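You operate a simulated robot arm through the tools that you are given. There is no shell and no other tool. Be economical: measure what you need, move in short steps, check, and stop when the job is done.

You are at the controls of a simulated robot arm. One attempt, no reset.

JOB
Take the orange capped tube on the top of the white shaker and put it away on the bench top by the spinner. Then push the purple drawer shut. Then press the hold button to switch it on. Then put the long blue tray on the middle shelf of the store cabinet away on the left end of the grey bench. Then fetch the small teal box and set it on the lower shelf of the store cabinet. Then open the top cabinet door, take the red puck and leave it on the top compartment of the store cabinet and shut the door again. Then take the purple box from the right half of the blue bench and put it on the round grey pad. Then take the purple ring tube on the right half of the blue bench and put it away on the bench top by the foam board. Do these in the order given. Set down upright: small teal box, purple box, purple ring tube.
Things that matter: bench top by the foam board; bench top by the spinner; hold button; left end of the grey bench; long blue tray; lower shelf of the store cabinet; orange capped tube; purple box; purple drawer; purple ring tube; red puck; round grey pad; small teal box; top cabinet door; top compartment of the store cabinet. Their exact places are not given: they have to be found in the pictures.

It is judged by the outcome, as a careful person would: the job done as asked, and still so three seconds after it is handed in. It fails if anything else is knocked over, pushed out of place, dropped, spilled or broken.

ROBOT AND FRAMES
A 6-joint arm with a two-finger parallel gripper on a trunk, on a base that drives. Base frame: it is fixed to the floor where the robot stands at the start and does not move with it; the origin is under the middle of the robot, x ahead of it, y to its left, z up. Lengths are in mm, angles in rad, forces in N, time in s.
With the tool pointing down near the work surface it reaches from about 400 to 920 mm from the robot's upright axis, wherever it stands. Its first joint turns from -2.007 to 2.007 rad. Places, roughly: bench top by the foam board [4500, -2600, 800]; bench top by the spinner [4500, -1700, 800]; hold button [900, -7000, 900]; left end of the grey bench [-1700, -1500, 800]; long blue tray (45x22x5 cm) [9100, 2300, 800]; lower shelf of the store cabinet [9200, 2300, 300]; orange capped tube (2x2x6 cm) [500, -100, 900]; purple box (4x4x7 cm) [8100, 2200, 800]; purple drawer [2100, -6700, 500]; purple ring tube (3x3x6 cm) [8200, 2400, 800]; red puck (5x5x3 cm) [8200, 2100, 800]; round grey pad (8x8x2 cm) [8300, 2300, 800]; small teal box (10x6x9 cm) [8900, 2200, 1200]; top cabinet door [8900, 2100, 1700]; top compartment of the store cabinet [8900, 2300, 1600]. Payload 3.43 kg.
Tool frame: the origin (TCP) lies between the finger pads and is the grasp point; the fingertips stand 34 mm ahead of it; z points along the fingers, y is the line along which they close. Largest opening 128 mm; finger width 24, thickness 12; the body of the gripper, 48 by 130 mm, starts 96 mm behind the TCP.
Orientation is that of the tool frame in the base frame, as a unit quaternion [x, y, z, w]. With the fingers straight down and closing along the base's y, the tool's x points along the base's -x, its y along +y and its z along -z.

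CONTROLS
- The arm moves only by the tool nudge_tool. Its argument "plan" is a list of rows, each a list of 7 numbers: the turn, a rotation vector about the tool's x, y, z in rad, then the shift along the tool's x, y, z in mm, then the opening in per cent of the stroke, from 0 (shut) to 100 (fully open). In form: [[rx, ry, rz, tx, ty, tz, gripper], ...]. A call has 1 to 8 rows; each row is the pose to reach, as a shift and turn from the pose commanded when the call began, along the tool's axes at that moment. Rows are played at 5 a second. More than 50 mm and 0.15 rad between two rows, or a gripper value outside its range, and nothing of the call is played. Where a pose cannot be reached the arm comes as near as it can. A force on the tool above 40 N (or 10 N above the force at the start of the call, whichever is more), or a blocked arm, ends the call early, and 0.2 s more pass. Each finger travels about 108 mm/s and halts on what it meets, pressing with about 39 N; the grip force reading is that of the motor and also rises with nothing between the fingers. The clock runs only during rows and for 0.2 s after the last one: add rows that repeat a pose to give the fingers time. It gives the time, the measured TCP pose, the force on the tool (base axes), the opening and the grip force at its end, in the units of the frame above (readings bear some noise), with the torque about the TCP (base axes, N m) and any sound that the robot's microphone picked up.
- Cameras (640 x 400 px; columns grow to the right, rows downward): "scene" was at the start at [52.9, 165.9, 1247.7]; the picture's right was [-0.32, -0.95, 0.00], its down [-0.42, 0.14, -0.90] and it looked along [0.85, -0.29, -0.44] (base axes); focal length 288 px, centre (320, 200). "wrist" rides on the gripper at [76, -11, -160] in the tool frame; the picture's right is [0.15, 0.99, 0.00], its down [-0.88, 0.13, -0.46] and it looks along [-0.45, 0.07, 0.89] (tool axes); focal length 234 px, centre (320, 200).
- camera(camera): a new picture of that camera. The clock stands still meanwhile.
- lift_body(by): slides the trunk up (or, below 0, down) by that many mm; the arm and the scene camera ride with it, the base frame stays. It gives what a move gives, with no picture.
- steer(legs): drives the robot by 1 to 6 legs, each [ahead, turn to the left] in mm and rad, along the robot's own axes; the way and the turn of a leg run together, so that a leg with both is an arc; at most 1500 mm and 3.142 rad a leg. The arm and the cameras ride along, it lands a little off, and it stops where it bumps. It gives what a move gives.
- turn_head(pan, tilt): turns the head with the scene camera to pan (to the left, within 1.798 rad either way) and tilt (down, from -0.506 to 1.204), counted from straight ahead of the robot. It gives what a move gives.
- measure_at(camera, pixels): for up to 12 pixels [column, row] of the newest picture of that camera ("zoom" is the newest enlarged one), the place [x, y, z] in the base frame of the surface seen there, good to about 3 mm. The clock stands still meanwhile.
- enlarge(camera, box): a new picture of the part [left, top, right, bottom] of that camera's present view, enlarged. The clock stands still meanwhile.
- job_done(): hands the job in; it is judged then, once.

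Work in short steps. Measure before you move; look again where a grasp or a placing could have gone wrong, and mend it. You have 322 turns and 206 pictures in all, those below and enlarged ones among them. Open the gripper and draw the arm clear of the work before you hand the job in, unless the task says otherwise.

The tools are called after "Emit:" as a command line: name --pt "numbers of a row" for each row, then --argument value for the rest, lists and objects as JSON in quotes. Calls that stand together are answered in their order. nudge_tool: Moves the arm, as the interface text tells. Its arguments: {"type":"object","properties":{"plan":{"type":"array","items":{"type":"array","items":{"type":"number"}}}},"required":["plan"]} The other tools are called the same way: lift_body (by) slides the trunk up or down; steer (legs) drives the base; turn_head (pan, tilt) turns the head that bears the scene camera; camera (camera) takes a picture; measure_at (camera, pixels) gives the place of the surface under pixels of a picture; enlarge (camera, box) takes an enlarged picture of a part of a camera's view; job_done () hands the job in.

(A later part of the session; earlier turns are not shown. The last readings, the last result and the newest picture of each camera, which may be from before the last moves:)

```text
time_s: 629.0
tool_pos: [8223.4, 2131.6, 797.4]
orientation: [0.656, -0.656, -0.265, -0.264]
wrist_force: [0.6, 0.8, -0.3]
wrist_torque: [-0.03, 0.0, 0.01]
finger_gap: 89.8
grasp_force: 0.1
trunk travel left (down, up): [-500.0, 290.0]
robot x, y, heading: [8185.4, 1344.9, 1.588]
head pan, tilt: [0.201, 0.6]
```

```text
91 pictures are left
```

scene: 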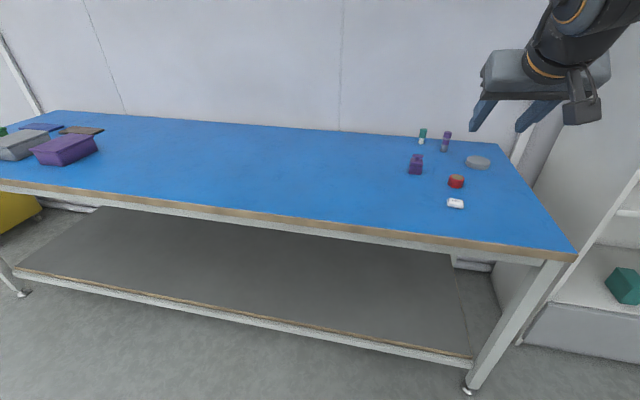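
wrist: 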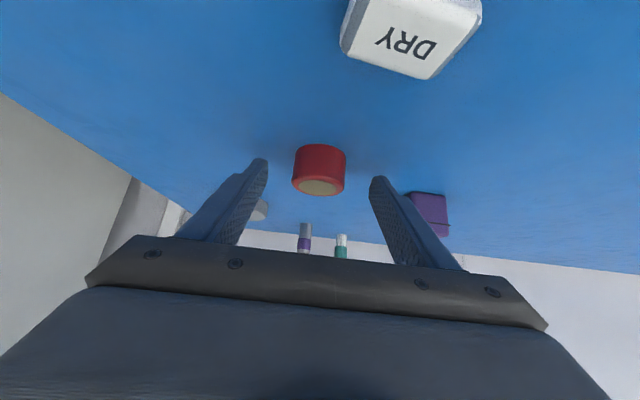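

Emit:
nudge_tool --pt "0 0 0 0 0 0 50" --pt "0 0 0 0 0 0 35" --pt "0 0 0 0 0 0 25" --pt "0 0 0 0 0 0 20" --pt "0 0 0 0 0 0 20"

Emit:
camera --camera "wrist"

```text
time_s: 630.2
tool_pos: [8223.5, 2132.3, 799.0]
orientation: [0.657, -0.655, -0.265, -0.263]
wrist_force: [0.3, -0.2, 1.2]
wrist_torque: [0.02, -0.03, 0.0]
finger_gap: 42.9
grasp_force: 38.9
trunk travel left (down, up): [-500.0, 290.0]
robot x, y, heading: [8188.4, 1347.2, 1.582]
head pan, tilt: [0.201, 0.6]
```

```text
90 pictures are left
```

wrist: 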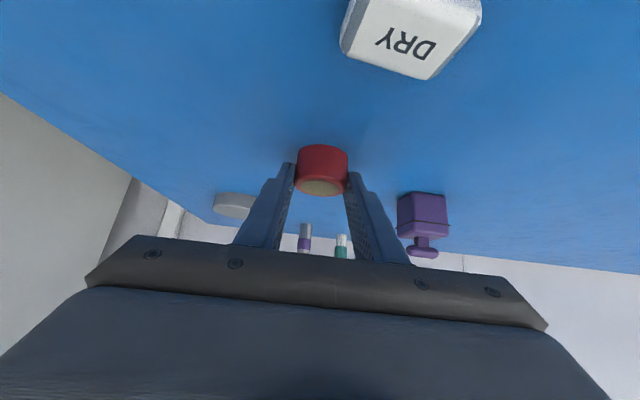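

Gap 42.9 mm. Lift 60 mm and check.

Emit:
nudge_tool --pt "0 0 0 -14 0 -14.4 20" --pt "0 0 0 -28 0 -28.8 20" --pt "0 0 0 -55 0 -57.5 20" --pt "0 0 0 -82 0 -86 20" --pt "0 0 0 -82 0 -86 20"

Emit:
camera --camera "wrist"

Emit:
camera --camera "scene"

```text
time_s: 631.4
tool_pos: [8223.9, 2130.2, 916.5]
orientation: [-0.635, 0.674, 0.274, 0.258]
wrist_force: [1.0, -1.2, -1.0]
wrist_torque: [0.05, -0.06, 0.14]
finger_gap: 42.9
grasp_force: 39.5
trunk travel left (down, up): [-500.0, 290.0]
robot x, y, heading: [8182.9, 1341.4, 1.585]
head pan, tilt: [0.201, 0.6]
```

```text
89 pictures are left
```

wrist: 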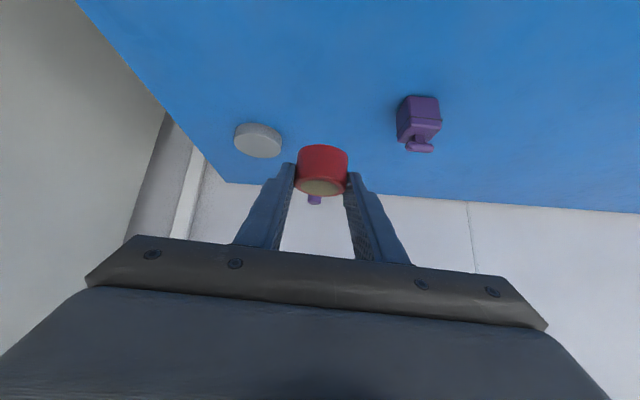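

```text
88 pictures are left
```

scene: 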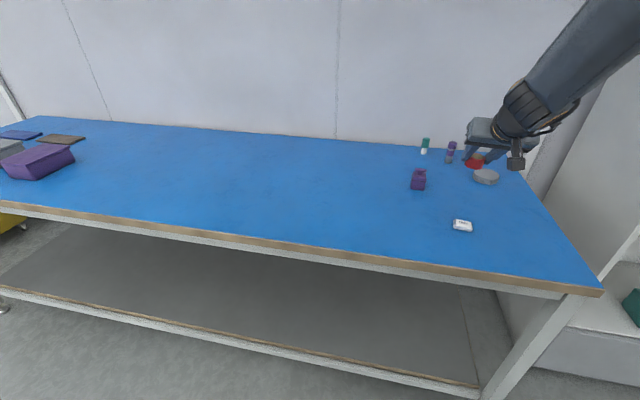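

Puck held; its bottom is ~38 mm below the TCP. Drive back in front of the cabinet.

Emit:
steer --legs '[[-500, 0], [0, -1.585], [840, 0], [0, 1.57]]'

Emit:
lift_body --by 290

Emit:
turn_head --pan 0.1 --tilt 0.0

Emit:
camera --camera "scene"

```text
time_s: 646.0
tool_pos: [9098.3, 1608.6, 915.6]
orientation: [-0.638, 0.673, 0.258, 0.273]
wrist_force: [0.3, -0.6, -0.5]
wrist_torque: [-0.02, -0.02, -0.03]
finger_gap: 43.0
grasp_force: 38.9
trunk travel left (down, up): [-500.0, 290.0]
robot x, y, heading: [9016.5, 821.4, 1.534]
head pan, tilt: [0.201, 0.6]
```

```text
time_s: 649.0
tool_pos: [9099.1, 1608.2, 1207.0]
orientation: [-0.638, 0.673, 0.257, 0.272]
wrist_force: [-0.3, 0.1, -0.4]
wrist_torque: [0.0, 0.01, -0.04]
finger_gap: 42.8
grasp_force: 38.8
trunk travel left (down, up): [-790.0, 0.0]
robot x, y, heading: [9018.9, 827.0, 1.533]
head pan, tilt: [0.201, 0.6]
```

```text
time_s: 650.0
tool_pos: [9098.2, 1608.5, 1206.3]
orientation: [-0.638, 0.672, 0.258, 0.272]
wrist_force: [0.0, -0.6, 0.2]
wrist_torque: [-0.04, -0.02, -0.01]
finger_gap: 43.0
grasp_force: 38.9
trunk travel left (down, up): [-790.0, 0.0]
robot x, y, heading: [9018.5, 826.7, 1.531]
head pan, tilt: [0.099, 0.0]
```

```text
87 pictures are left
```

scene: 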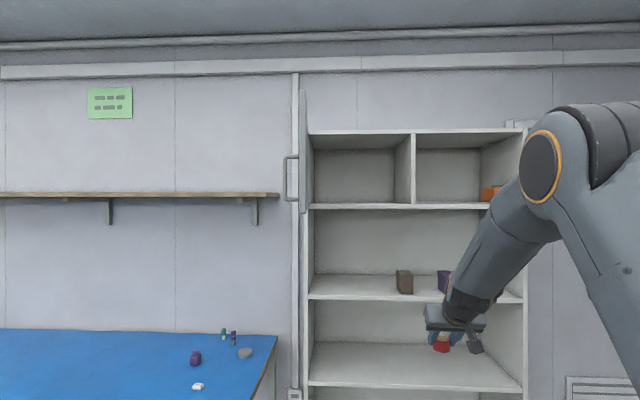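

Emit:
measure_at --camera "scene" --pixels '[[303, 150], [307, 205], [290, 180], [320, 205], [405, 205], [360, 150], [400, 160], [412, 170], [340, 202], [360, 206], [350, 135]]'

```text
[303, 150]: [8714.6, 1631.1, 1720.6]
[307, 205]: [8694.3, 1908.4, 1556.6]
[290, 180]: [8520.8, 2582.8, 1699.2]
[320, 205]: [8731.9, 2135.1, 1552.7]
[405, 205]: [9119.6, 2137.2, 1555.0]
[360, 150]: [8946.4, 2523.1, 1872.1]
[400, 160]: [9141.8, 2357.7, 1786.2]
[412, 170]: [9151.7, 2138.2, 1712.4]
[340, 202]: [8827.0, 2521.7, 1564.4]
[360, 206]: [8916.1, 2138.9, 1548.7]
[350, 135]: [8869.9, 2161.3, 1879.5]
```

Compartment is x 8690–9145, floor ≈1555. Raise the arm to z≈1640 first.

Emit:
nudge_tool --pt "0 0 0 -33 0 -34.5 20" --pt "0 0 0 -66 0 -69 20" --pt "0 0 0 -99 0 -103.5 20" --pt "0 0 0 -132 0 -138 20" --pt "0 0 0 -165 0 -172.5 20" --pt "0 0 0 -198 0 -207 20" --pt "0 0 0 -231 0 -241 20" --pt "0 0 0 -264 0 -276 20"

Emit:
nudge_tool --pt "-0.018 0 -0.02 -22 35 -23 20" --pt "-0.037 0 -0.039 -42 70 -44 20" --pt "-0.037 0 -0.039 -42 115 -44 20" --pt "-0.037 0 -0.039 -42 150 -44 20"

Emit:
camera --camera "scene"

```text
time_s: 651.8
tool_pos: [9095.1, 1605.5, 1588.5]
orientation: [-0.638, 0.673, 0.256, 0.272]
wrist_force: [0.4, 0.4, -0.5]
wrist_torque: [-0.05, -0.03, 0.01]
finger_gap: 43.2
grasp_force: 38.9
trunk travel left (down, up): [-790.0, 0.0]
robot x, y, heading: [9022.0, 828.2, 1.532]
head pan, tilt: [0.099, 0.0]
```

```text
time_s: 652.8
tool_pos: [8944.3, 1613.9, 1648.5]
orientation: [0.656, -0.655, -0.264, -0.266]
wrist_force: [1.0, -0.6, -1.3]
wrist_torque: [-0.01, 0.03, 0.01]
finger_gap: 43.1
grasp_force: 39.0
trunk travel left (down, up): [-790.0, 0.0]
robot x, y, heading: [9018.3, 824.7, 1.531]
head pan, tilt: [0.099, 0.0]
```

```text
86 pictures are left
```

scene: 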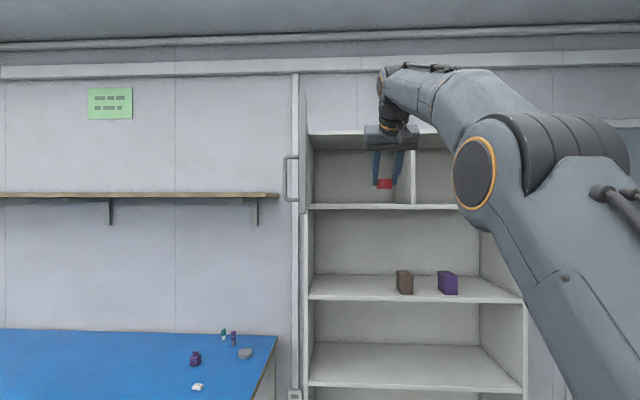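

Drive forward 560 mm; the puck passes above the lip (bottom ≈1610 vs 1555).

Emit:
steer --legs '[[560, 0]]'

Emit:
camera --camera "wrist"

Emit:
camera --camera "scene"

```text
time_s: 656.0
tool_pos: [8979.7, 2169.7, 1647.6]
orientation: [-0.652, 0.659, 0.262, 0.267]
wrist_force: [0.9, -0.4, -1.1]
wrist_torque: [0.0, -0.03, 0.01]
finger_gap: 42.9
grasp_force: 38.8
trunk travel left (down, up): [-790.0, 0.0]
robot x, y, heading: [9043.5, 1376.3, 1.516]
head pan, tilt: [0.099, 0.0]
```

```text
85 pictures are left
```

wrist: 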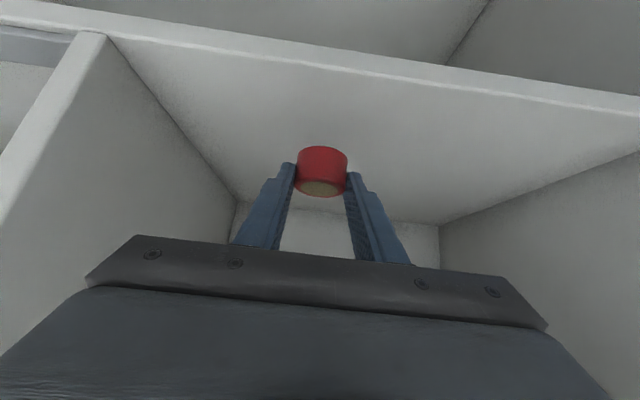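

```text
84 pictures are left
```

scene: 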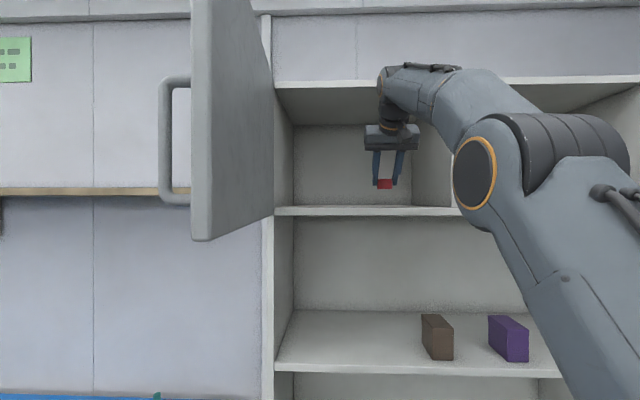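

Emit:
measure_at --camera "wrist" --pixels '[[380, 150], [260, 130], [320, 110], [420, 190]]'

Emit:
nudge_tool --pt "0 0 0 7 10 28 20" --pt "0 0 0 7 20 50 20" --pt "0 0 0 -8 28 75 20" --pt "0 0 0 -8 28 75 20"

```text
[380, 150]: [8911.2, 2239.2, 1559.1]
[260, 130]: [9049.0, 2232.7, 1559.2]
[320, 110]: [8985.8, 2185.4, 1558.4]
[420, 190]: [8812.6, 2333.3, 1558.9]
```

```text
time_s: 657.0
tool_pos: [8952.0, 2223.8, 1597.3]
orientation: [-0.652, 0.66, 0.262, 0.267]
wrist_force: [-0.1, 0.5, 3.6]
wrist_torque: [0.08, -0.05, 0.01]
finger_gap: 42.8
grasp_force: 39.0
out of reach, approached as far as the arm can: row 3, 4
trunk travel left (down, up): [-790.0, 0.0]
robot x, y, heading: [9041.4, 1378.6, 1.521]
head pan, tilt: [0.099, 0.0]
```

Floor is 1559; TCP 1597 with 3.6 N: the puck is resting. Open and retreat along the tool axis.

Emit:
nudge_tool --pt "0 0 0 0 0 0 38" --pt "0 0 0 0 0 0 45" --pt "0 0 0 0 0 0 60" --pt "0 0 0 0 0 0 60"

Emit:
camera --camera "wrist"

```text
time_s: 658.0
tool_pos: [8952.5, 2224.4, 1596.3]
orientation: [-0.652, 0.659, 0.263, 0.267]
wrist_force: [1.2, -0.3, -0.4]
wrist_torque: [0.0, -0.02, 0.0]
finger_gap: 76.7
grasp_force: 0.0
trunk travel left (down, up): [-790.0, 0.0]
robot x, y, heading: [9038.9, 1381.9, 1.521]
head pan, tilt: [0.099, 0.0]
```

```text
83 pictures are left
```

wrist: 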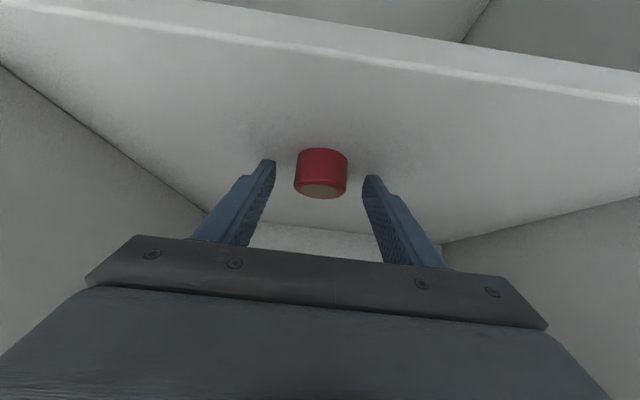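

Puck placed. Retreat along the tool axis, then back the robot out.

Emit:
nudge_tool --pt "0 0 0 0 0 -30 60" --pt "0 0 0 -10 0 -60 60" --pt "0 0 0 -10 0 -60 30" --pt "0 0 0 -10 0 -60 0"

Emit:
steer --legs '[[-560, 0]]'

Emit:
turn_head --pan 0.3 --tilt -0.1

Emit:
camera --camera "scene"

```text
time_s: 659.0
tool_pos: [8952.0, 2185.9, 1644.4]
orientation: [-0.652, 0.659, 0.263, 0.267]
wrist_force: [-0.4, 0.0, 0.7]
wrist_torque: [0.0, 0.06, -0.01]
finger_gap: 0.1
grasp_force: 33.2
out of reach, approached as far as the arm can: row 2, 3, 4
trunk travel left (down, up): [-790.0, 0.0]
robot x, y, heading: [9044.6, 1376.8, 1.523]
head pan, tilt: [0.099, 0.0]
```

```text
time_s: 662.1
tool_pos: [8920.8, 1633.0, 1643.8]
orientation: [-0.653, 0.658, 0.263, 0.267]
wrist_force: [0.1, 0.0, -0.7]
wrist_torque: [0.02, -0.02, -0.03]
finger_gap: 0.1
grasp_force: 33.7
trunk travel left (down, up): [-790.0, 0.0]
robot x, y, heading: [9012.5, 830.6, 1.529]
head pan, tilt: [0.099, 0.0]
```

```text
time_s: 662.9
tool_pos: [8920.7, 1633.9, 1644.1]
orientation: [-0.653, 0.658, 0.263, 0.267]
wrist_force: [-1.3, 0.9, -0.2]
wrist_torque: [-0.01, 0.01, 0.01]
finger_gap: 0.1
grasp_force: 32.8
trunk travel left (down, up): [-790.0, 0.0]
robot x, y, heading: [9015.8, 828.0, 1.523]
head pan, tilt: [0.3, -0.099]
```

```text
82 pictures are left
```

scene: 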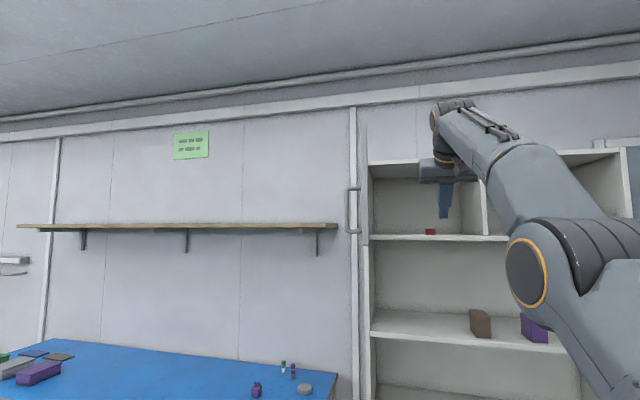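

The puck sits in the compartment. To shut the door I'll get the closed gripper to the left of the door's outer face, above the handle, and sweep right. Reposition the base without touching the door.

Emit:
steer --legs '[[-200, 0], [0, 1.6], [230, 0], [0, -1.57]]'

Emit:
nudge_tool --pt "0 -0.13 0 -15 20 -16 0" --pt "0 -0.26 0 -30 40 -31 0" --pt "0 -0.39 0 -45 60 -47 0" --pt "0 -0.52 0 -60 80 -62 0" --pt "0 -0.65 0 -75 100 -78 0" --pt "0 -0.79 0 -87 120 -90 0" --pt "0 -0.79 0 -87 120 -90 0"

Emit:
turn_head --pan 0.0 --tilt -0.1

Emit:
camera --camera "scene"

```text
time_s: 673.5
tool_pos: [8668.7, 1433.7, 1645.3]
orientation: [0.658, -0.653, -0.265, -0.264]
wrist_force: [-0.1, 0.7, 0.0]
wrist_torque: [0.0, 0.02, -0.04]
finger_gap: 0.1
grasp_force: 32.8
trunk travel left (down, up): [-790.0, 0.0]
robot x, y, heading: [8772.6, 629.4, 1.54]
head pan, tilt: [0.3, -0.099]
```

```text
time_s: 675.3
tool_pos: [8555.5, 1413.4, 1886.7]
orientation: [-0.439, 0.47, 0.56, 0.521]
wrist_force: [-0.5, 0.7, -0.5]
wrist_torque: [0.21, 0.01, -0.05]
finger_gap: 0.0
grasp_force: 32.9
out of reach, approached as far as the arm can: row 1, 2, 3, 4, 5, 6
trunk travel left (down, up): [-790.0, 0.0]
robot x, y, heading: [8774.3, 635.2, 1.541]
head pan, tilt: [0.3, -0.099]
stopped in row 7: the arm was blocked; the commanded pose is now the measured one
```

```text
time_s: 676.1
tool_pos: [8558.0, 1409.9, 1889.2]
orientation: [-0.439, 0.47, 0.56, 0.521]
wrist_force: [0.0, 0.2, 0.3]
wrist_torque: [-0.01, 0.01, -0.02]
finger_gap: 0.0
grasp_force: 33.0
trunk travel left (down, up): [-790.0, 0.0]
robot x, y, heading: [8772.3, 631.8, 1.54]
head pan, tilt: [0.0, -0.099]
```

```text
81 pictures are left
```

scene: 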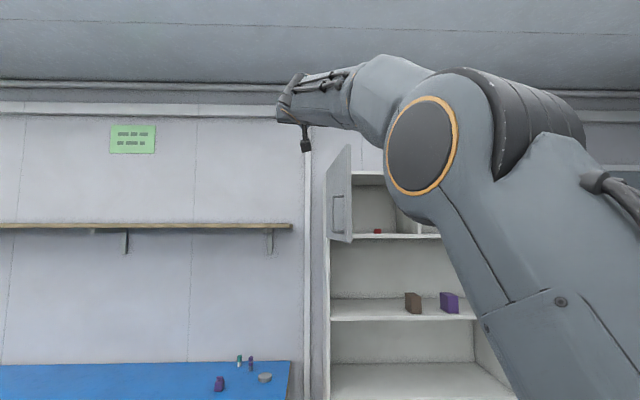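

Emit:
measure_at --camera "scene" --pixels '[[350, 200], [330, 200], [340, 160], [335, 230], [338, 195]]'

Emit:
nudge_tool --pt "0 0.08 0 40 0 0 0" --pt "0 0.16 0 80 0 0 0" --pt "0 0.17 0 115 0 0 0" --pt "0 0.17 0 115 0 0 0"

```text
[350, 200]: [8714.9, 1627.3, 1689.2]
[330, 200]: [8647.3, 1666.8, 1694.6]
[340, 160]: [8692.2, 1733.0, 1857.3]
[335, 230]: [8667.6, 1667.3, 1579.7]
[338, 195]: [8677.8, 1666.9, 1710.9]
```

```text
time_s: 677.1
tool_pos: [8550.4, 1428.8, 1774.1]
orientation: [-0.486, 0.512, 0.523, 0.478]
wrist_force: [-0.6, 1.5, 0.5]
wrist_torque: [0.04, -0.03, -0.01]
finger_gap: 0.0
grasp_force: 32.7
trunk travel left (down, up): [-790.0, 0.0]
robot x, y, heading: [8772.5, 632.2, 1.545]
head pan, tilt: [0.0, -0.099]
```

Door is where it was (edge at (8715,1627)). Drive forward 370 mm on its left side, above the handle.

Emit:
steer --legs '[[370, 0]]'

Emit:
camera --camera "scene"

Emit:
camera --camera "wrist"

```text
time_s: 679.5
tool_pos: [8559.3, 1800.3, 1775.9]
orientation: [-0.485, 0.512, 0.523, 0.478]
wrist_force: [0.1, 0.6, -0.8]
wrist_torque: [-0.02, 0.0, -0.04]
finger_gap: 0.2
grasp_force: 32.9
trunk travel left (down, up): [-790.0, 0.0]
robot x, y, heading: [8786.4, 1006.0, 1.544]
head pan, tilt: [0.0, -0.099]
```

```text
80 pictures are left
```

scene: 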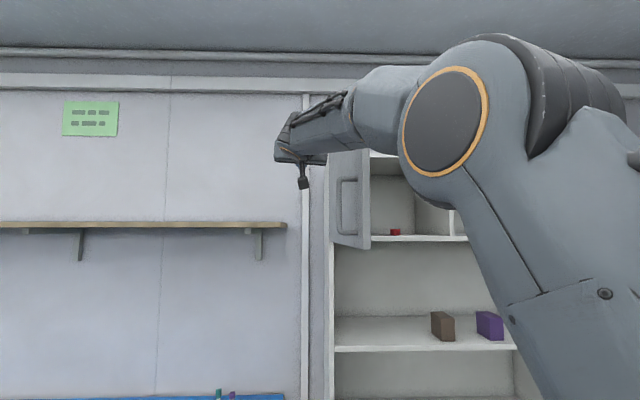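

```text
79 pictures are left
```

wrist: 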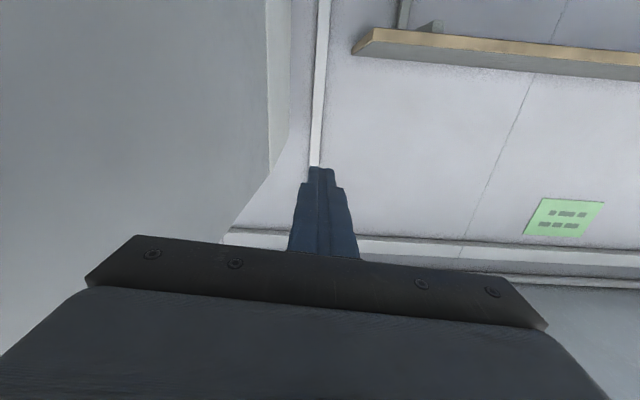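

The finger is left of the door. Sweep right to push the door.

Emit:
nudge_tool --pt "0 0 0 0 -40 0 0" --pt "0 0 0 0 -80 0 0" --pt "0 0 0 0 -120 0 0" --pt "0 0 0 0 -160 0 0" --pt "0 0 0 0 -200 0 0" --pt "0 0 0 0 -240 0 0" --pt "0 0 0 0 -280 0 0" --pt "0 0 0 0 -320 0 0"

Emit:
camera --camera "scene"

```text
time_s: 681.3
tool_pos: [8880.0, 1805.8, 1753.7]
orientation: [-0.487, 0.511, 0.522, 0.479]
wrist_force: [0.0, -0.5, -0.9]
wrist_torque: [-0.02, 0.0, -0.03]
finger_gap: 0.0
grasp_force: 33.3
trunk travel left (down, up): [-790.0, 0.0]
robot x, y, heading: [8783.9, 1006.7, 1.541]
head pan, tilt: [0.0, -0.099]
```

```text
78 pictures are left
```

scene: 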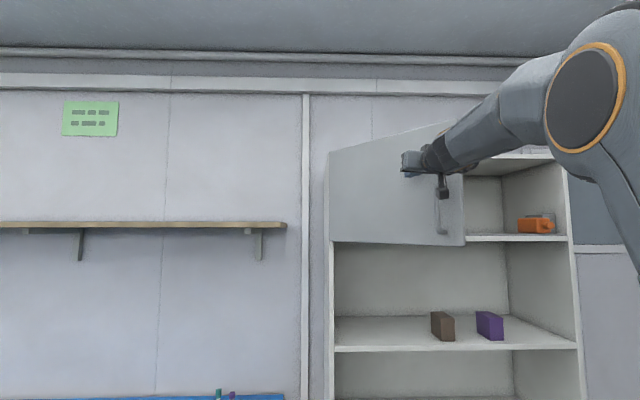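

Door is now half shut. Shift right 130 mm, then drive forward to push it home.

Emit:
nudge_tool --pt "0 0 0 0 -40 0 0" --pt "0 0 0 0 -80 0 0" --pt "0 0 0 0 -120 0 0" --pt "0 0 0 0 -140 0 0"

Emit:
steer --legs '[[200, 0]]'

Emit:
camera --camera "scene"

```text
time_s: 682.3
tool_pos: [9020.4, 1810.3, 1743.6]
orientation: [-0.486, 0.512, 0.522, 0.479]
wrist_force: [0.0, -1.3, -0.4]
wrist_torque: [-0.03, 0.01, 0.02]
finger_gap: 0.0
grasp_force: 33.3
trunk travel left (down, up): [-790.0, 0.0]
robot x, y, heading: [8785.3, 1006.0, 1.545]
head pan, tilt: [0.0, -0.099]
```

```text
time_s: 683.9
tool_pos: [9026.5, 2011.2, 1744.3]
orientation: [-0.485, 0.512, 0.523, 0.479]
wrist_force: [-0.4, -0.5, 0.5]
wrist_torque: [-0.03, 0.0, 0.01]
finger_gap: 0.1
grasp_force: 32.4
trunk travel left (down, up): [-790.0, 0.0]
robot x, y, heading: [8793.3, 1204.7, 1.539]
head pan, tilt: [0.0, -0.099]
```

```text
77 pictures are left
```

scene: 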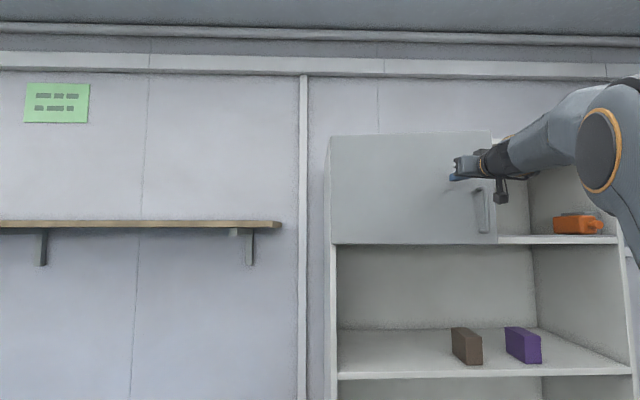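

Nearly shut. Push the last ~70 mm with the arm, stopping on force.

Emit:
nudge_tool --pt "0 0 0 0 0 20 0" --pt "0 0 0 0 0 40 0" --pt "0 0 0 0 0 55 0" --pt "0 0 0 0 0 63 0" --pt "0 0 0 0 0 70 0" --pt "0 0 0 0 0 76 0"

Emit:
camera --camera "scene"

Emit:
measure_at --camera "scene" --pixels '[[340, 150], [345, 230], [470, 230], [485, 235], [400, 190], [440, 150]]'

```text
time_s: 685.3
tool_pos: [9025.0, 2081.5, 1743.3]
orientation: [-0.488, 0.512, 0.521, 0.478]
wrist_force: [-5.9, -29.9, -7.5]
wrist_torque: [-0.25, 0.01, 0.01]
finger_gap: 0.0
grasp_force: 33.0
trunk travel left (down, up): [-790.0, 0.0]
robot x, y, heading: [8790.9, 1204.5, 1.542]
head pan, tilt: [0.0, -0.099]
stopped in row 6: the force on the tool passed its limit at 52 N (the readings are from after the stop); the commanded pose is now the measured one
```

```text
76 pictures are left
```

scene: 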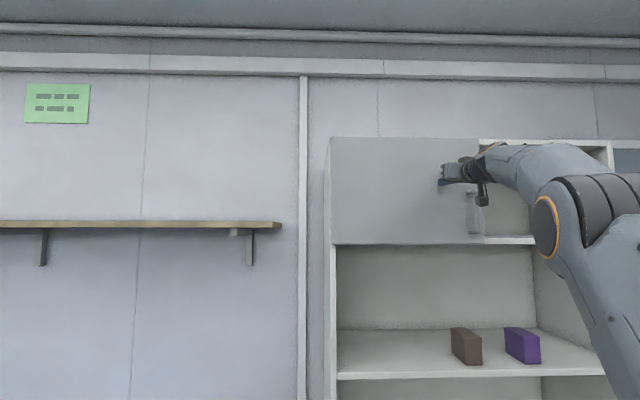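

```text
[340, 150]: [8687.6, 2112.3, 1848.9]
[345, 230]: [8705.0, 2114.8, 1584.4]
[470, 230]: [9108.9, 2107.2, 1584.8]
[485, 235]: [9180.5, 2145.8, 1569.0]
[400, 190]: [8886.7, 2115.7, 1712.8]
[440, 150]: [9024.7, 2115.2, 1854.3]
```

Door is shut (y≈2115 across). Retreat and go for the purple box.

Emit:
nudge_tool --pt "0 0 0 0 0 -40 0" --pt "0 0 0 0 0 -80 0" --pt "0 0 0 0 0 -100 0"

Emit:
steer --legs '[[-550, 0]]'

Emit:
nudge_tool --pt "0 0.14 0 45 20 0 40" --pt "0 0.28 0 90 40 0 40" --pt "0 0.42 0 135 60 0 40" --pt "0 0.56 0 180 80 0 40" --pt "0 0.7 0 225 100 0 40" --pt "0 0.84 0 268 120 0 40" --pt "0 0.98 0 310 140 0 40" --pt "0 1.12 0 350 160 0 40"

Emit:
camera --camera "scene"

```text
time_s: 686.1
tool_pos: [9027.1, 1984.2, 1742.0]
orientation: [-0.487, 0.513, 0.521, 0.477]
wrist_force: [-0.1, 0.4, 0.0]
wrist_torque: [-0.03, 0.02, -0.01]
finger_gap: 0.0
grasp_force: 32.9
trunk travel left (down, up): [-790.0, 0.0]
robot x, y, heading: [8790.4, 1207.3, 1.54]
head pan, tilt: [0.0, -0.099]
```

```text
time_s: 689.3
tool_pos: [9013.1, 1427.6, 1742.6]
orientation: [-0.487, 0.513, 0.521, 0.478]
wrist_force: [0.1, 0.2, 0.6]
wrist_torque: [0.01, -0.02, 0.0]
finger_gap: 0.0
grasp_force: 33.4
trunk travel left (down, up): [-790.0, 0.0]
robot x, y, heading: [8775.4, 649.6, 1.539]
head pan, tilt: [0.0, -0.099]
```

```text
time_s: 691.1
tool_pos: [8829.2, 1424.4, 1404.3]
orientation: [-0.688, 0.69, 0.182, 0.132]
wrist_force: [-0.6, -0.4, 0.2]
wrist_torque: [0.03, 0.02, -0.02]
finger_gap: 51.0
grasp_force: 0.1
trunk travel left (down, up): [-790.0, 0.0]
robot x, y, heading: [8773.7, 650.4, 1.54]
head pan, tilt: [0.0, -0.099]
```

```text
75 pictures are left
```

scene: 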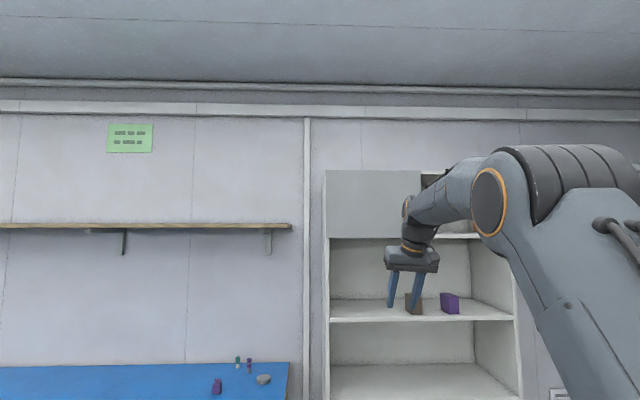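

Straighten the tool to vertical, lower the trunk and drive to the blue bench.

Emit:
nudge_tool --pt "0.02 0.13 -0.005 0 0 0 50" --pt "0.045 0.26 -0.01 0 0 0 50" --pt "0.068 0.39 -0.0185 0 0 0 50" --pt "0.068 0.447 -0.0185 0 0 0 50"

Emit:
lift_body --by -290

Emit:
steer --legs '[[0, 1.6], [650, 0], [0, -1.57], [650, 0]]'

Emit:
turn_head --pan 0.1 --tilt 0.6

Emit:
camera --camera "scene"

```text
time_s: 692.1
tool_pos: [8827.9, 1402.8, 1394.4]
orientation: [0.713, -0.701, -0.001, 0.0]
wrist_force: [0.3, -0.7, 1.3]
wrist_torque: [0.06, -0.03, 0.02]
finger_gap: 63.9
grasp_force: 0.0
out of reach, approached as far as the arm can: row 3, 4
trunk travel left (down, up): [-790.0, 0.0]
robot x, y, heading: [8771.5, 649.4, 1.539]
head pan, tilt: [0.0, -0.099]
```

```text
time_s: 695.0
tool_pos: [8827.6, 1402.8, 1103.6]
orientation: [0.713, -0.701, 0.0, -0.001]
wrist_force: [0.4, 0.1, 0.3]
wrist_torque: [-0.01, -0.02, 0.0]
finger_gap: 64.0
grasp_force: 0.1
trunk travel left (down, up): [-500.0, 290.0]
robot x, y, heading: [8770.7, 647.4, 1.535]
head pan, tilt: [0.0, -0.099]
```

```text
time_s: 709.6
tool_pos: [8254.8, 2068.8, 1104.9]
orientation: [-0.7, 0.714, 0.001, 0.001]
wrist_force: [0.8, 0.0, -0.4]
wrist_torque: [0.02, -0.02, 0.0]
finger_gap: 64.0
grasp_force: 0.1
trunk travel left (down, up): [-500.0, 290.0]
robot x, y, heading: [8168.7, 1320.0, 1.499]
head pan, tilt: [0.0, -0.099]
```

```text
time_s: 710.6
tool_pos: [8255.3, 2070.3, 1103.3]
orientation: [-0.7, 0.715, 0.001, 0.001]
wrist_force: [-0.9, -0.6, 0.6]
wrist_torque: [0.01, 0.01, -0.03]
finger_gap: 64.2
grasp_force: 0.1
trunk travel left (down, up): [-500.0, 290.0]
robot x, y, heading: [8171.8, 1317.4, 1.499]
head pan, tilt: [0.099, 0.6]
```

```text
74 pictures are left
```

scene: 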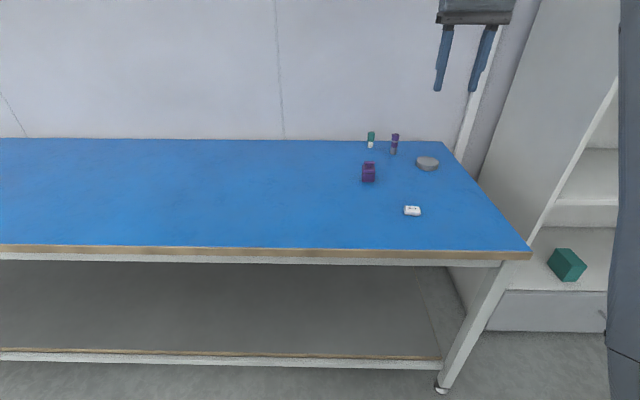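

Emit:
steer --legs '[[125, 0]]'

Emit:
nudge_tool --pt "0 0 0 0 45 0 60" --pt "0 0 0 10 90 0 60" --pt "0 0 0 20 135 30 60" --pt "0 0 0 20 155 70 60" --pt "0 0 0 20 155 110 60" --pt "0 0 0 20 155 110 60"

Emit:
camera --camera "wrist"

```text
time_s: 711.9
tool_pos: [8264.4, 2194.1, 1104.4]
orientation: [-0.701, 0.713, 0.0, 0.001]
wrist_force: [0.0, 0.7, 0.2]
wrist_torque: [-0.02, 0.0, 0.01]
finger_gap: 63.9
grasp_force: 0.1
trunk travel left (down, up): [-500.0, 290.0]
robot x, y, heading: [8178.3, 1442.7, 1.501]
head pan, tilt: [0.099, 0.6]
```

```text
refused: row 3 steps farther than a row can; nothing moved
```

```text
73 pictures are left
```

wrist: 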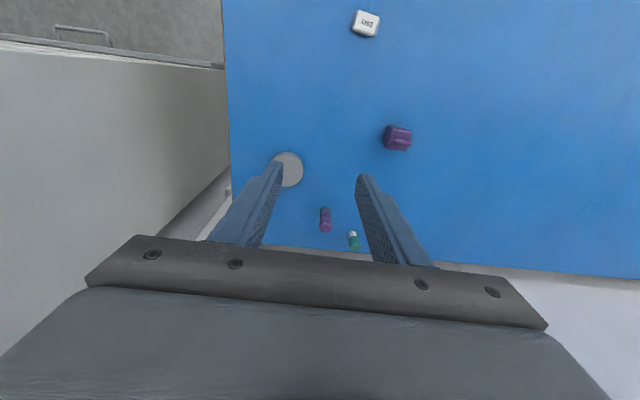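

Emit:
enlarge --camera "wrist" --box '[260, 100, 440, 250]'

Emit:
measure_at --camera "wrist" --pixels '[[399, 136], [385, 138], [409, 142], [398, 127], [397, 150], [290, 170], [303, 170], [290, 155], [290, 186], [277, 163], [325, 228], [325, 210]]'

```text
2.67 times, centred on (350, 175) of wrist
```

zoom: 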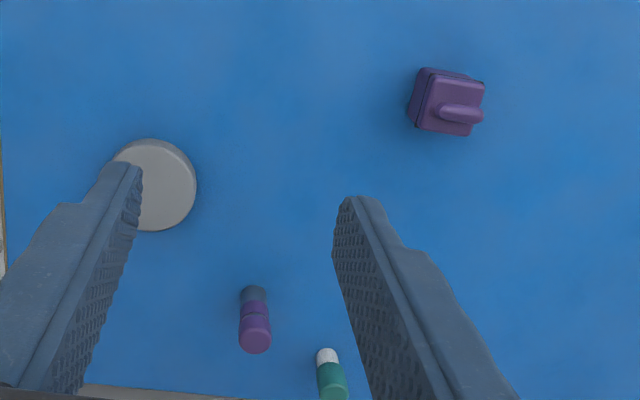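

```text
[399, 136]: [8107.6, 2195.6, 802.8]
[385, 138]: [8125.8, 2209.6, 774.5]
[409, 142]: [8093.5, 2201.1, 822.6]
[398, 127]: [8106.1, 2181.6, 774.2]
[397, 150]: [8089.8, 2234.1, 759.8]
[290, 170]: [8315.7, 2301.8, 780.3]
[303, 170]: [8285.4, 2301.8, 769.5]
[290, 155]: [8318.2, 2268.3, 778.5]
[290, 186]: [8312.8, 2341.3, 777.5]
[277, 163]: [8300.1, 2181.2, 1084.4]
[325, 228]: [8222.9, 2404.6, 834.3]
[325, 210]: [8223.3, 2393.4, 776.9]
```

Purple box centre ≈(8102,2203); pad centre ≈(8322,2304), top 780. Move above the box, then descend.

Emit:
nudge_tool --pt "0 0 0 0 45 0 65" --pt "0 0 0 -3 90 0 65" --pt "0 0 0 -5 135 0 65" --pt "0 0 0 -6 162 20 65" --pt "0 0 0 -6 162 65 65" --pt "0 0 0 -6 162 110 65" --pt "0 0 0 -6 162 155 65" --pt "0 0 0 -6 162 195 65"

Emit:
camera --camera "wrist"

```text
time_s: 713.7
tool_pos: [8100.2, 2203.2, 909.1]
orientation: [-0.7, 0.714, 0.001, 0.001]
wrist_force: [-0.6, -0.4, 0.9]
wrist_torque: [-0.01, 0.01, 0.02]
finger_gap: 83.3
grasp_force: 0.1
trunk travel left (down, up): [-500.0, 290.0]
robot x, y, heading: [8179.2, 1445.1, 1.499]
head pan, tilt: [0.099, 0.6]
```

```text
71 pictures are left
```

wrist: 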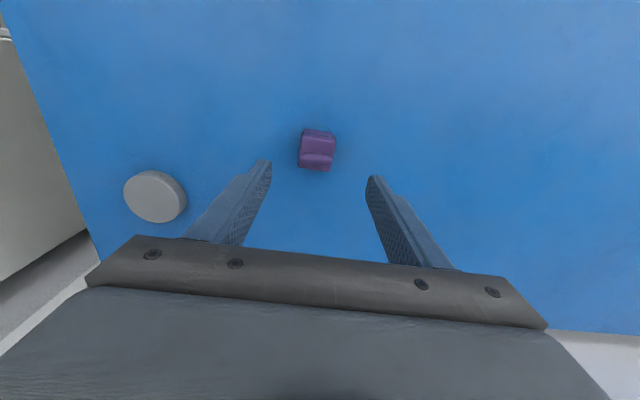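

Centred. Descend and grip.

Emit:
nudge_tool --pt "0 0 0 0 0 45 65" --pt "0 0 0 0 0 85 65" --pt "0 0 0 0 0 111 65" --pt "0 0 0 0 0 111 45" --pt "0 0 0 0 0 111 25" --pt "0 0 0 0 0 111 20" --pt "0 0 0 0 0 111 20"

Emit:
camera --camera "wrist"

```text
time_s: 715.3
tool_pos: [8101.9, 2205.8, 797.0]
orientation: [-0.7, 0.714, 0.001, 0.0]
wrist_force: [0.4, 0.9, 0.6]
wrist_torque: [0.05, 0.0, -0.02]
finger_gap: 39.6
grasp_force: 39.1
trunk travel left (down, up): [-500.0, 290.0]
robot x, y, heading: [8180.3, 1440.2, 1.5]
head pan, tilt: [0.099, 0.6]
```

```text
70 pictures are left
```

wrist: 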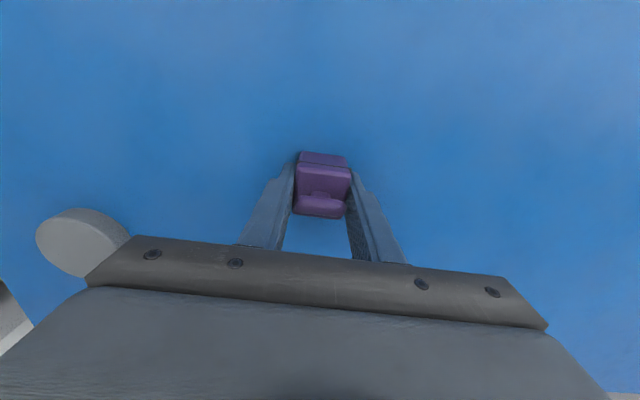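

Gripped. Lift and move part of the way toward the pad, then measure the pad again.

Emit:
nudge_tool --pt "0 0 0 0 0 -45 20" --pt "0 0 0 0 0 -90 20" --pt "0 0 0 0 0 -123 20" --pt "0 0 0 -15 -40 -123 20" --pt "0 0 0 -30 -85 -123 20" --pt "0 0 0 -45 -130 -123 20" --pt "0 0 0 -45 -130 -123 20"

Emit:
camera --camera "wrist"

Emit:
enlarge --camera "scene" --box '[300, 90, 500, 215]'

```text
time_s: 716.9
tool_pos: [8233.2, 2246.2, 921.8]
orientation: [-0.7, 0.714, 0.001, 0.0]
wrist_force: [0.1, -0.3, -1.6]
wrist_torque: [0.0, 0.0, -0.01]
finger_gap: 39.5
grasp_force: 39.1
trunk travel left (down, up): [-500.0, 290.0]
robot x, y, heading: [8177.8, 1444.4, 1.504]
head pan, tilt: [0.099, 0.6]
```

```text
69 pictures are left
```

wrist: 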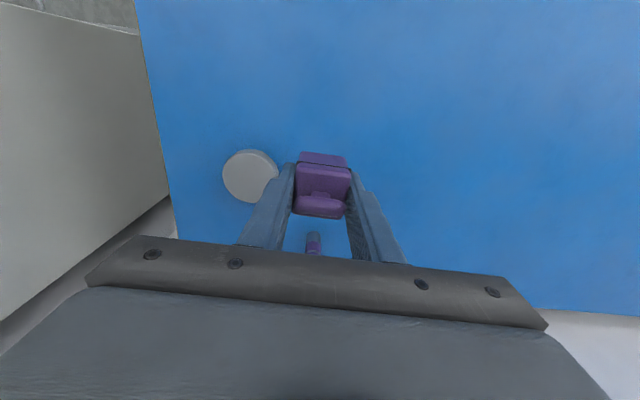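

```text
3.20 times, centred on (400, 152) of scene
```

zoom: 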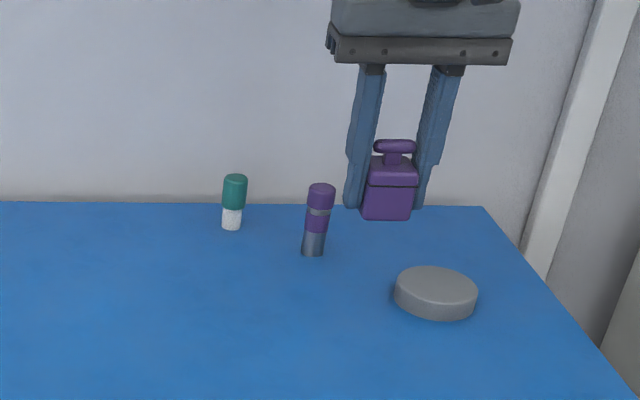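

Emit:
measure_at --camera "zoom" --pixels '[[402, 285], [472, 290], [440, 270], [436, 303], [437, 285], [420, 272], [460, 278]]'

Emit:
measure_at --camera "wrist" --pixels '[[250, 175], [226, 172], [272, 165], [248, 154], [252, 197]]'

```text
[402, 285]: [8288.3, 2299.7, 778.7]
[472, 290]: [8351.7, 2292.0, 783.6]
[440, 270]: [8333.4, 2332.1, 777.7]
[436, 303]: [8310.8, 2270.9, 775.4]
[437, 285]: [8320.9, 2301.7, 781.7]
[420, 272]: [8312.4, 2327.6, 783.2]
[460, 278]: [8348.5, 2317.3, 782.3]
```

```text
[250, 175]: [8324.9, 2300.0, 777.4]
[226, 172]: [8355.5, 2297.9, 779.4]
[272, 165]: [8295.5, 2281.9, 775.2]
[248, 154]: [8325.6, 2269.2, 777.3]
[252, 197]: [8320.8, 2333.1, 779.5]
```

Pad centre ≈(8322,2302). Move over it and lower.

Emit:
nudge_tool --pt "0 0 0 -20 -30 0 20" --pt "0 0 0 -40 -60 0 20" --pt "0 0 0 -60 -88 0 20" --pt "0 0 0 -60 -88 45 20" --pt "0 0 0 -60 -88 85 20" --pt "0 0 0 -60 -88 98 20" --pt "0 0 0 -60 -88 98 20"

Emit:
camera --camera "wrist"

Emit:
enlarge --camera "scene" --box '[300, 90, 500, 215]'

```text
time_s: 718.5
tool_pos: [8320.3, 2304.4, 823.1]
orientation: [-0.7, 0.714, 0.001, 0.001]
wrist_force: [0.5, 1.4, -1.7]
wrist_torque: [0.0, 0.01, -0.03]
finger_gap: 39.4
grasp_force: 38.9
trunk travel left (down, up): [-500.0, 290.0]
robot x, y, heading: [8181.1, 1446.6, 1.5]
head pan, tilt: [0.099, 0.6]
```

```text
67 pictures are left
```

wrist: 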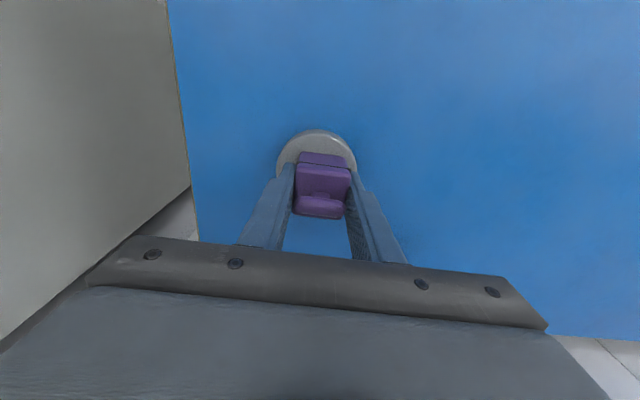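

```text
3.20 times, centred on (400, 152) of scene
```

zoom: 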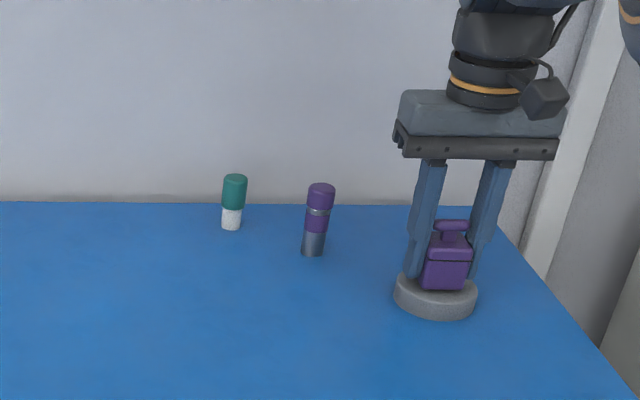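

Emit:
measure_at --camera "zoom" --pixels '[[430, 282], [462, 284], [446, 275], [425, 282], [468, 282], [400, 292], [472, 297], [436, 312]]'

```text
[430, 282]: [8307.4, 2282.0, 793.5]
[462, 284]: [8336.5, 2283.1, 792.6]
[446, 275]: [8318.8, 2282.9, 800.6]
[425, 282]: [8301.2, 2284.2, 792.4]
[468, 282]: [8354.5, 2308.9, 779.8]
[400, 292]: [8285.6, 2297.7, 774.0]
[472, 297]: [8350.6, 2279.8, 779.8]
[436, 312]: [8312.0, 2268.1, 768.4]
```

Box centre (8320,2303) is over the pad centre. Lower the last ~6 mm to contact.

Emit:
nudge_tool --pt "0 0 0 0 0 3 20" --pt "0 0 0 0 0 5 20" --pt "0 0 0 0 0 6 20" --pt "0 0 0 0 0 6 20"

```text
time_s: 719.5
tool_pos: [8319.2, 2304.6, 818.0]
orientation: [-0.701, 0.714, 0.001, 0.002]
wrist_force: [-0.1, -1.2, 5.4]
wrist_torque: [-0.08, -0.02, 0.0]
finger_gap: 39.5
grasp_force: 39.0
trunk travel left (down, up): [-500.0, 290.0]
robot x, y, heading: [8176.4, 1444.9, 1.501]
head pan, tilt: [0.099, 0.6]
```

Contact. Release gently and rise.

Emit:
nudge_tool --pt "0 0 0 0 0 0 35" --pt "0 0 0 0 0 0 45" --pt "0 0 0 0 0 0 50" --pt "0 0 0 0 0 -40 50" --pt "0 0 0 0 0 -85 50" --pt "0 0 0 0 0 -120 50"

Emit:
camera --camera "wrist"

Emit:
enlarge --camera "scene" --box '[300, 90, 500, 215]'

```text
time_s: 720.9
tool_pos: [8323.5, 2305.9, 937.4]
orientation: [-0.7, 0.714, 0.002, 0.0]
wrist_force: [0.0, -0.7, -0.8]
wrist_torque: [-0.03, -0.01, -0.02]
finger_gap: 63.8
grasp_force: 0.0
trunk travel left (down, up): [-500.0, 290.0]
robot x, y, heading: [8180.0, 1444.1, 1.499]
head pan, tilt: [0.099, 0.6]
```

```text
65 pictures are left
```

wrist: 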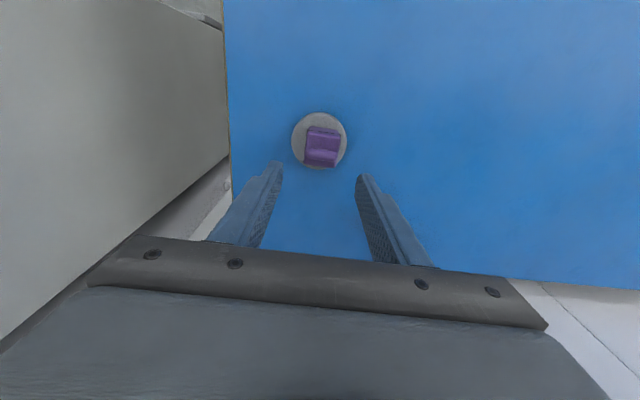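

```text
3.20 times, centred on (400, 152) of scene
```

zoom: 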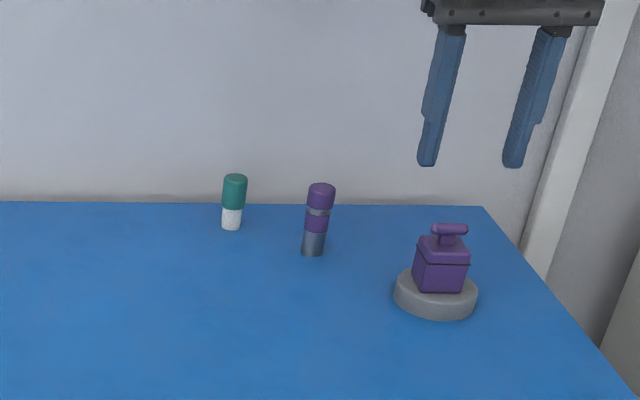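

Purple box is upright on the pad. Next the purple ring tube at ≈(8222,2396). Drive 85 mm closer and move over it.

Emit:
steer --legs '[[85, 0]]'

Emit:
nudge_tool --pt "0 0 0 0 40 0 50" --pt "0 0 0 -5 80 0 50" --pt "0 0 0 -8 105 0 50" --pt "0 0 0 -8 105 0 50"

Emit:
camera --camera "wrist"

Emit:
enlarge --camera "wrist" --box '[250, 100, 410, 200]'

```text
time_s: 722.0
tool_pos: [8328.3, 2390.9, 936.6]
orientation: [-0.701, 0.714, 0.001, 0.0]
wrist_force: [0.0, -0.6, -0.1]
wrist_torque: [-0.01, 0.0, 0.01]
finger_gap: 64.2
grasp_force: 0.0
trunk travel left (down, up): [-500.0, 290.0]
robot x, y, heading: [8189.2, 1528.4, 1.499]
head pan, tilt: [0.099, 0.6]
```

```text
time_s: 723.0
tool_pos: [8222.7, 2399.3, 936.0]
orientation: [-0.7, 0.714, 0.0, 0.001]
wrist_force: [-0.2, 0.6, -1.2]
wrist_torque: [0.0, 0.02, -0.02]
finger_gap: 64.0
grasp_force: 0.0
trunk travel left (down, up): [-500.0, 290.0]
robot x, y, heading: [8186.9, 1529.6, 1.505]
head pan, tilt: [0.099, 0.6]
```

```text
63 pictures are left
```

wrist: 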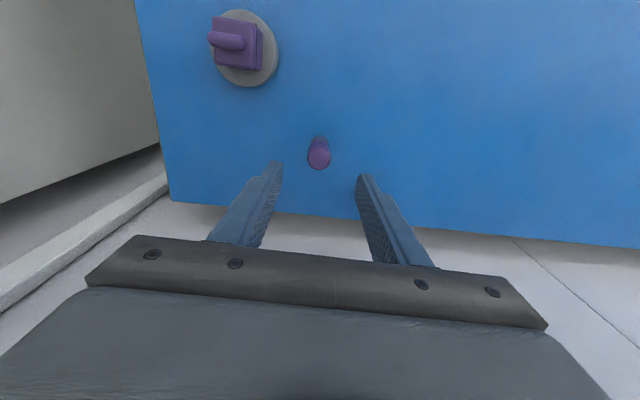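

```text
4.00 times, centred on (330, 150) of wrist
```

zoom: 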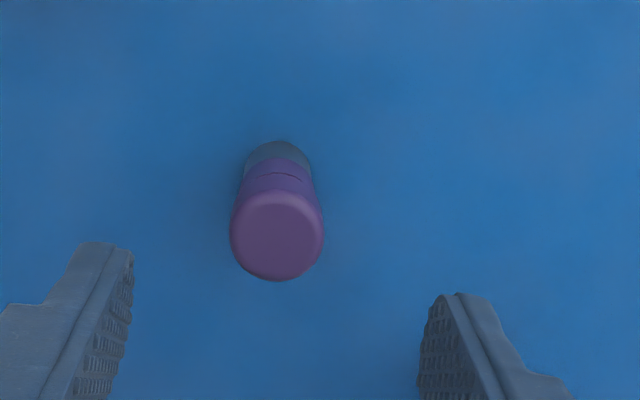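

Emit:
measure_at --camera "zoom" --pixels '[[278, 235], [240, 235], [315, 235], [278, 200], [278, 268], [278, 150]]'

```text
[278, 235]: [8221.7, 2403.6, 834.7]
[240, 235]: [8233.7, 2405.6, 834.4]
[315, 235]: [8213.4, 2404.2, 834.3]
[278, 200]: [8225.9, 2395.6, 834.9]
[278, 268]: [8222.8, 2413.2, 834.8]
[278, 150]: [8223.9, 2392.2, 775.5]
```

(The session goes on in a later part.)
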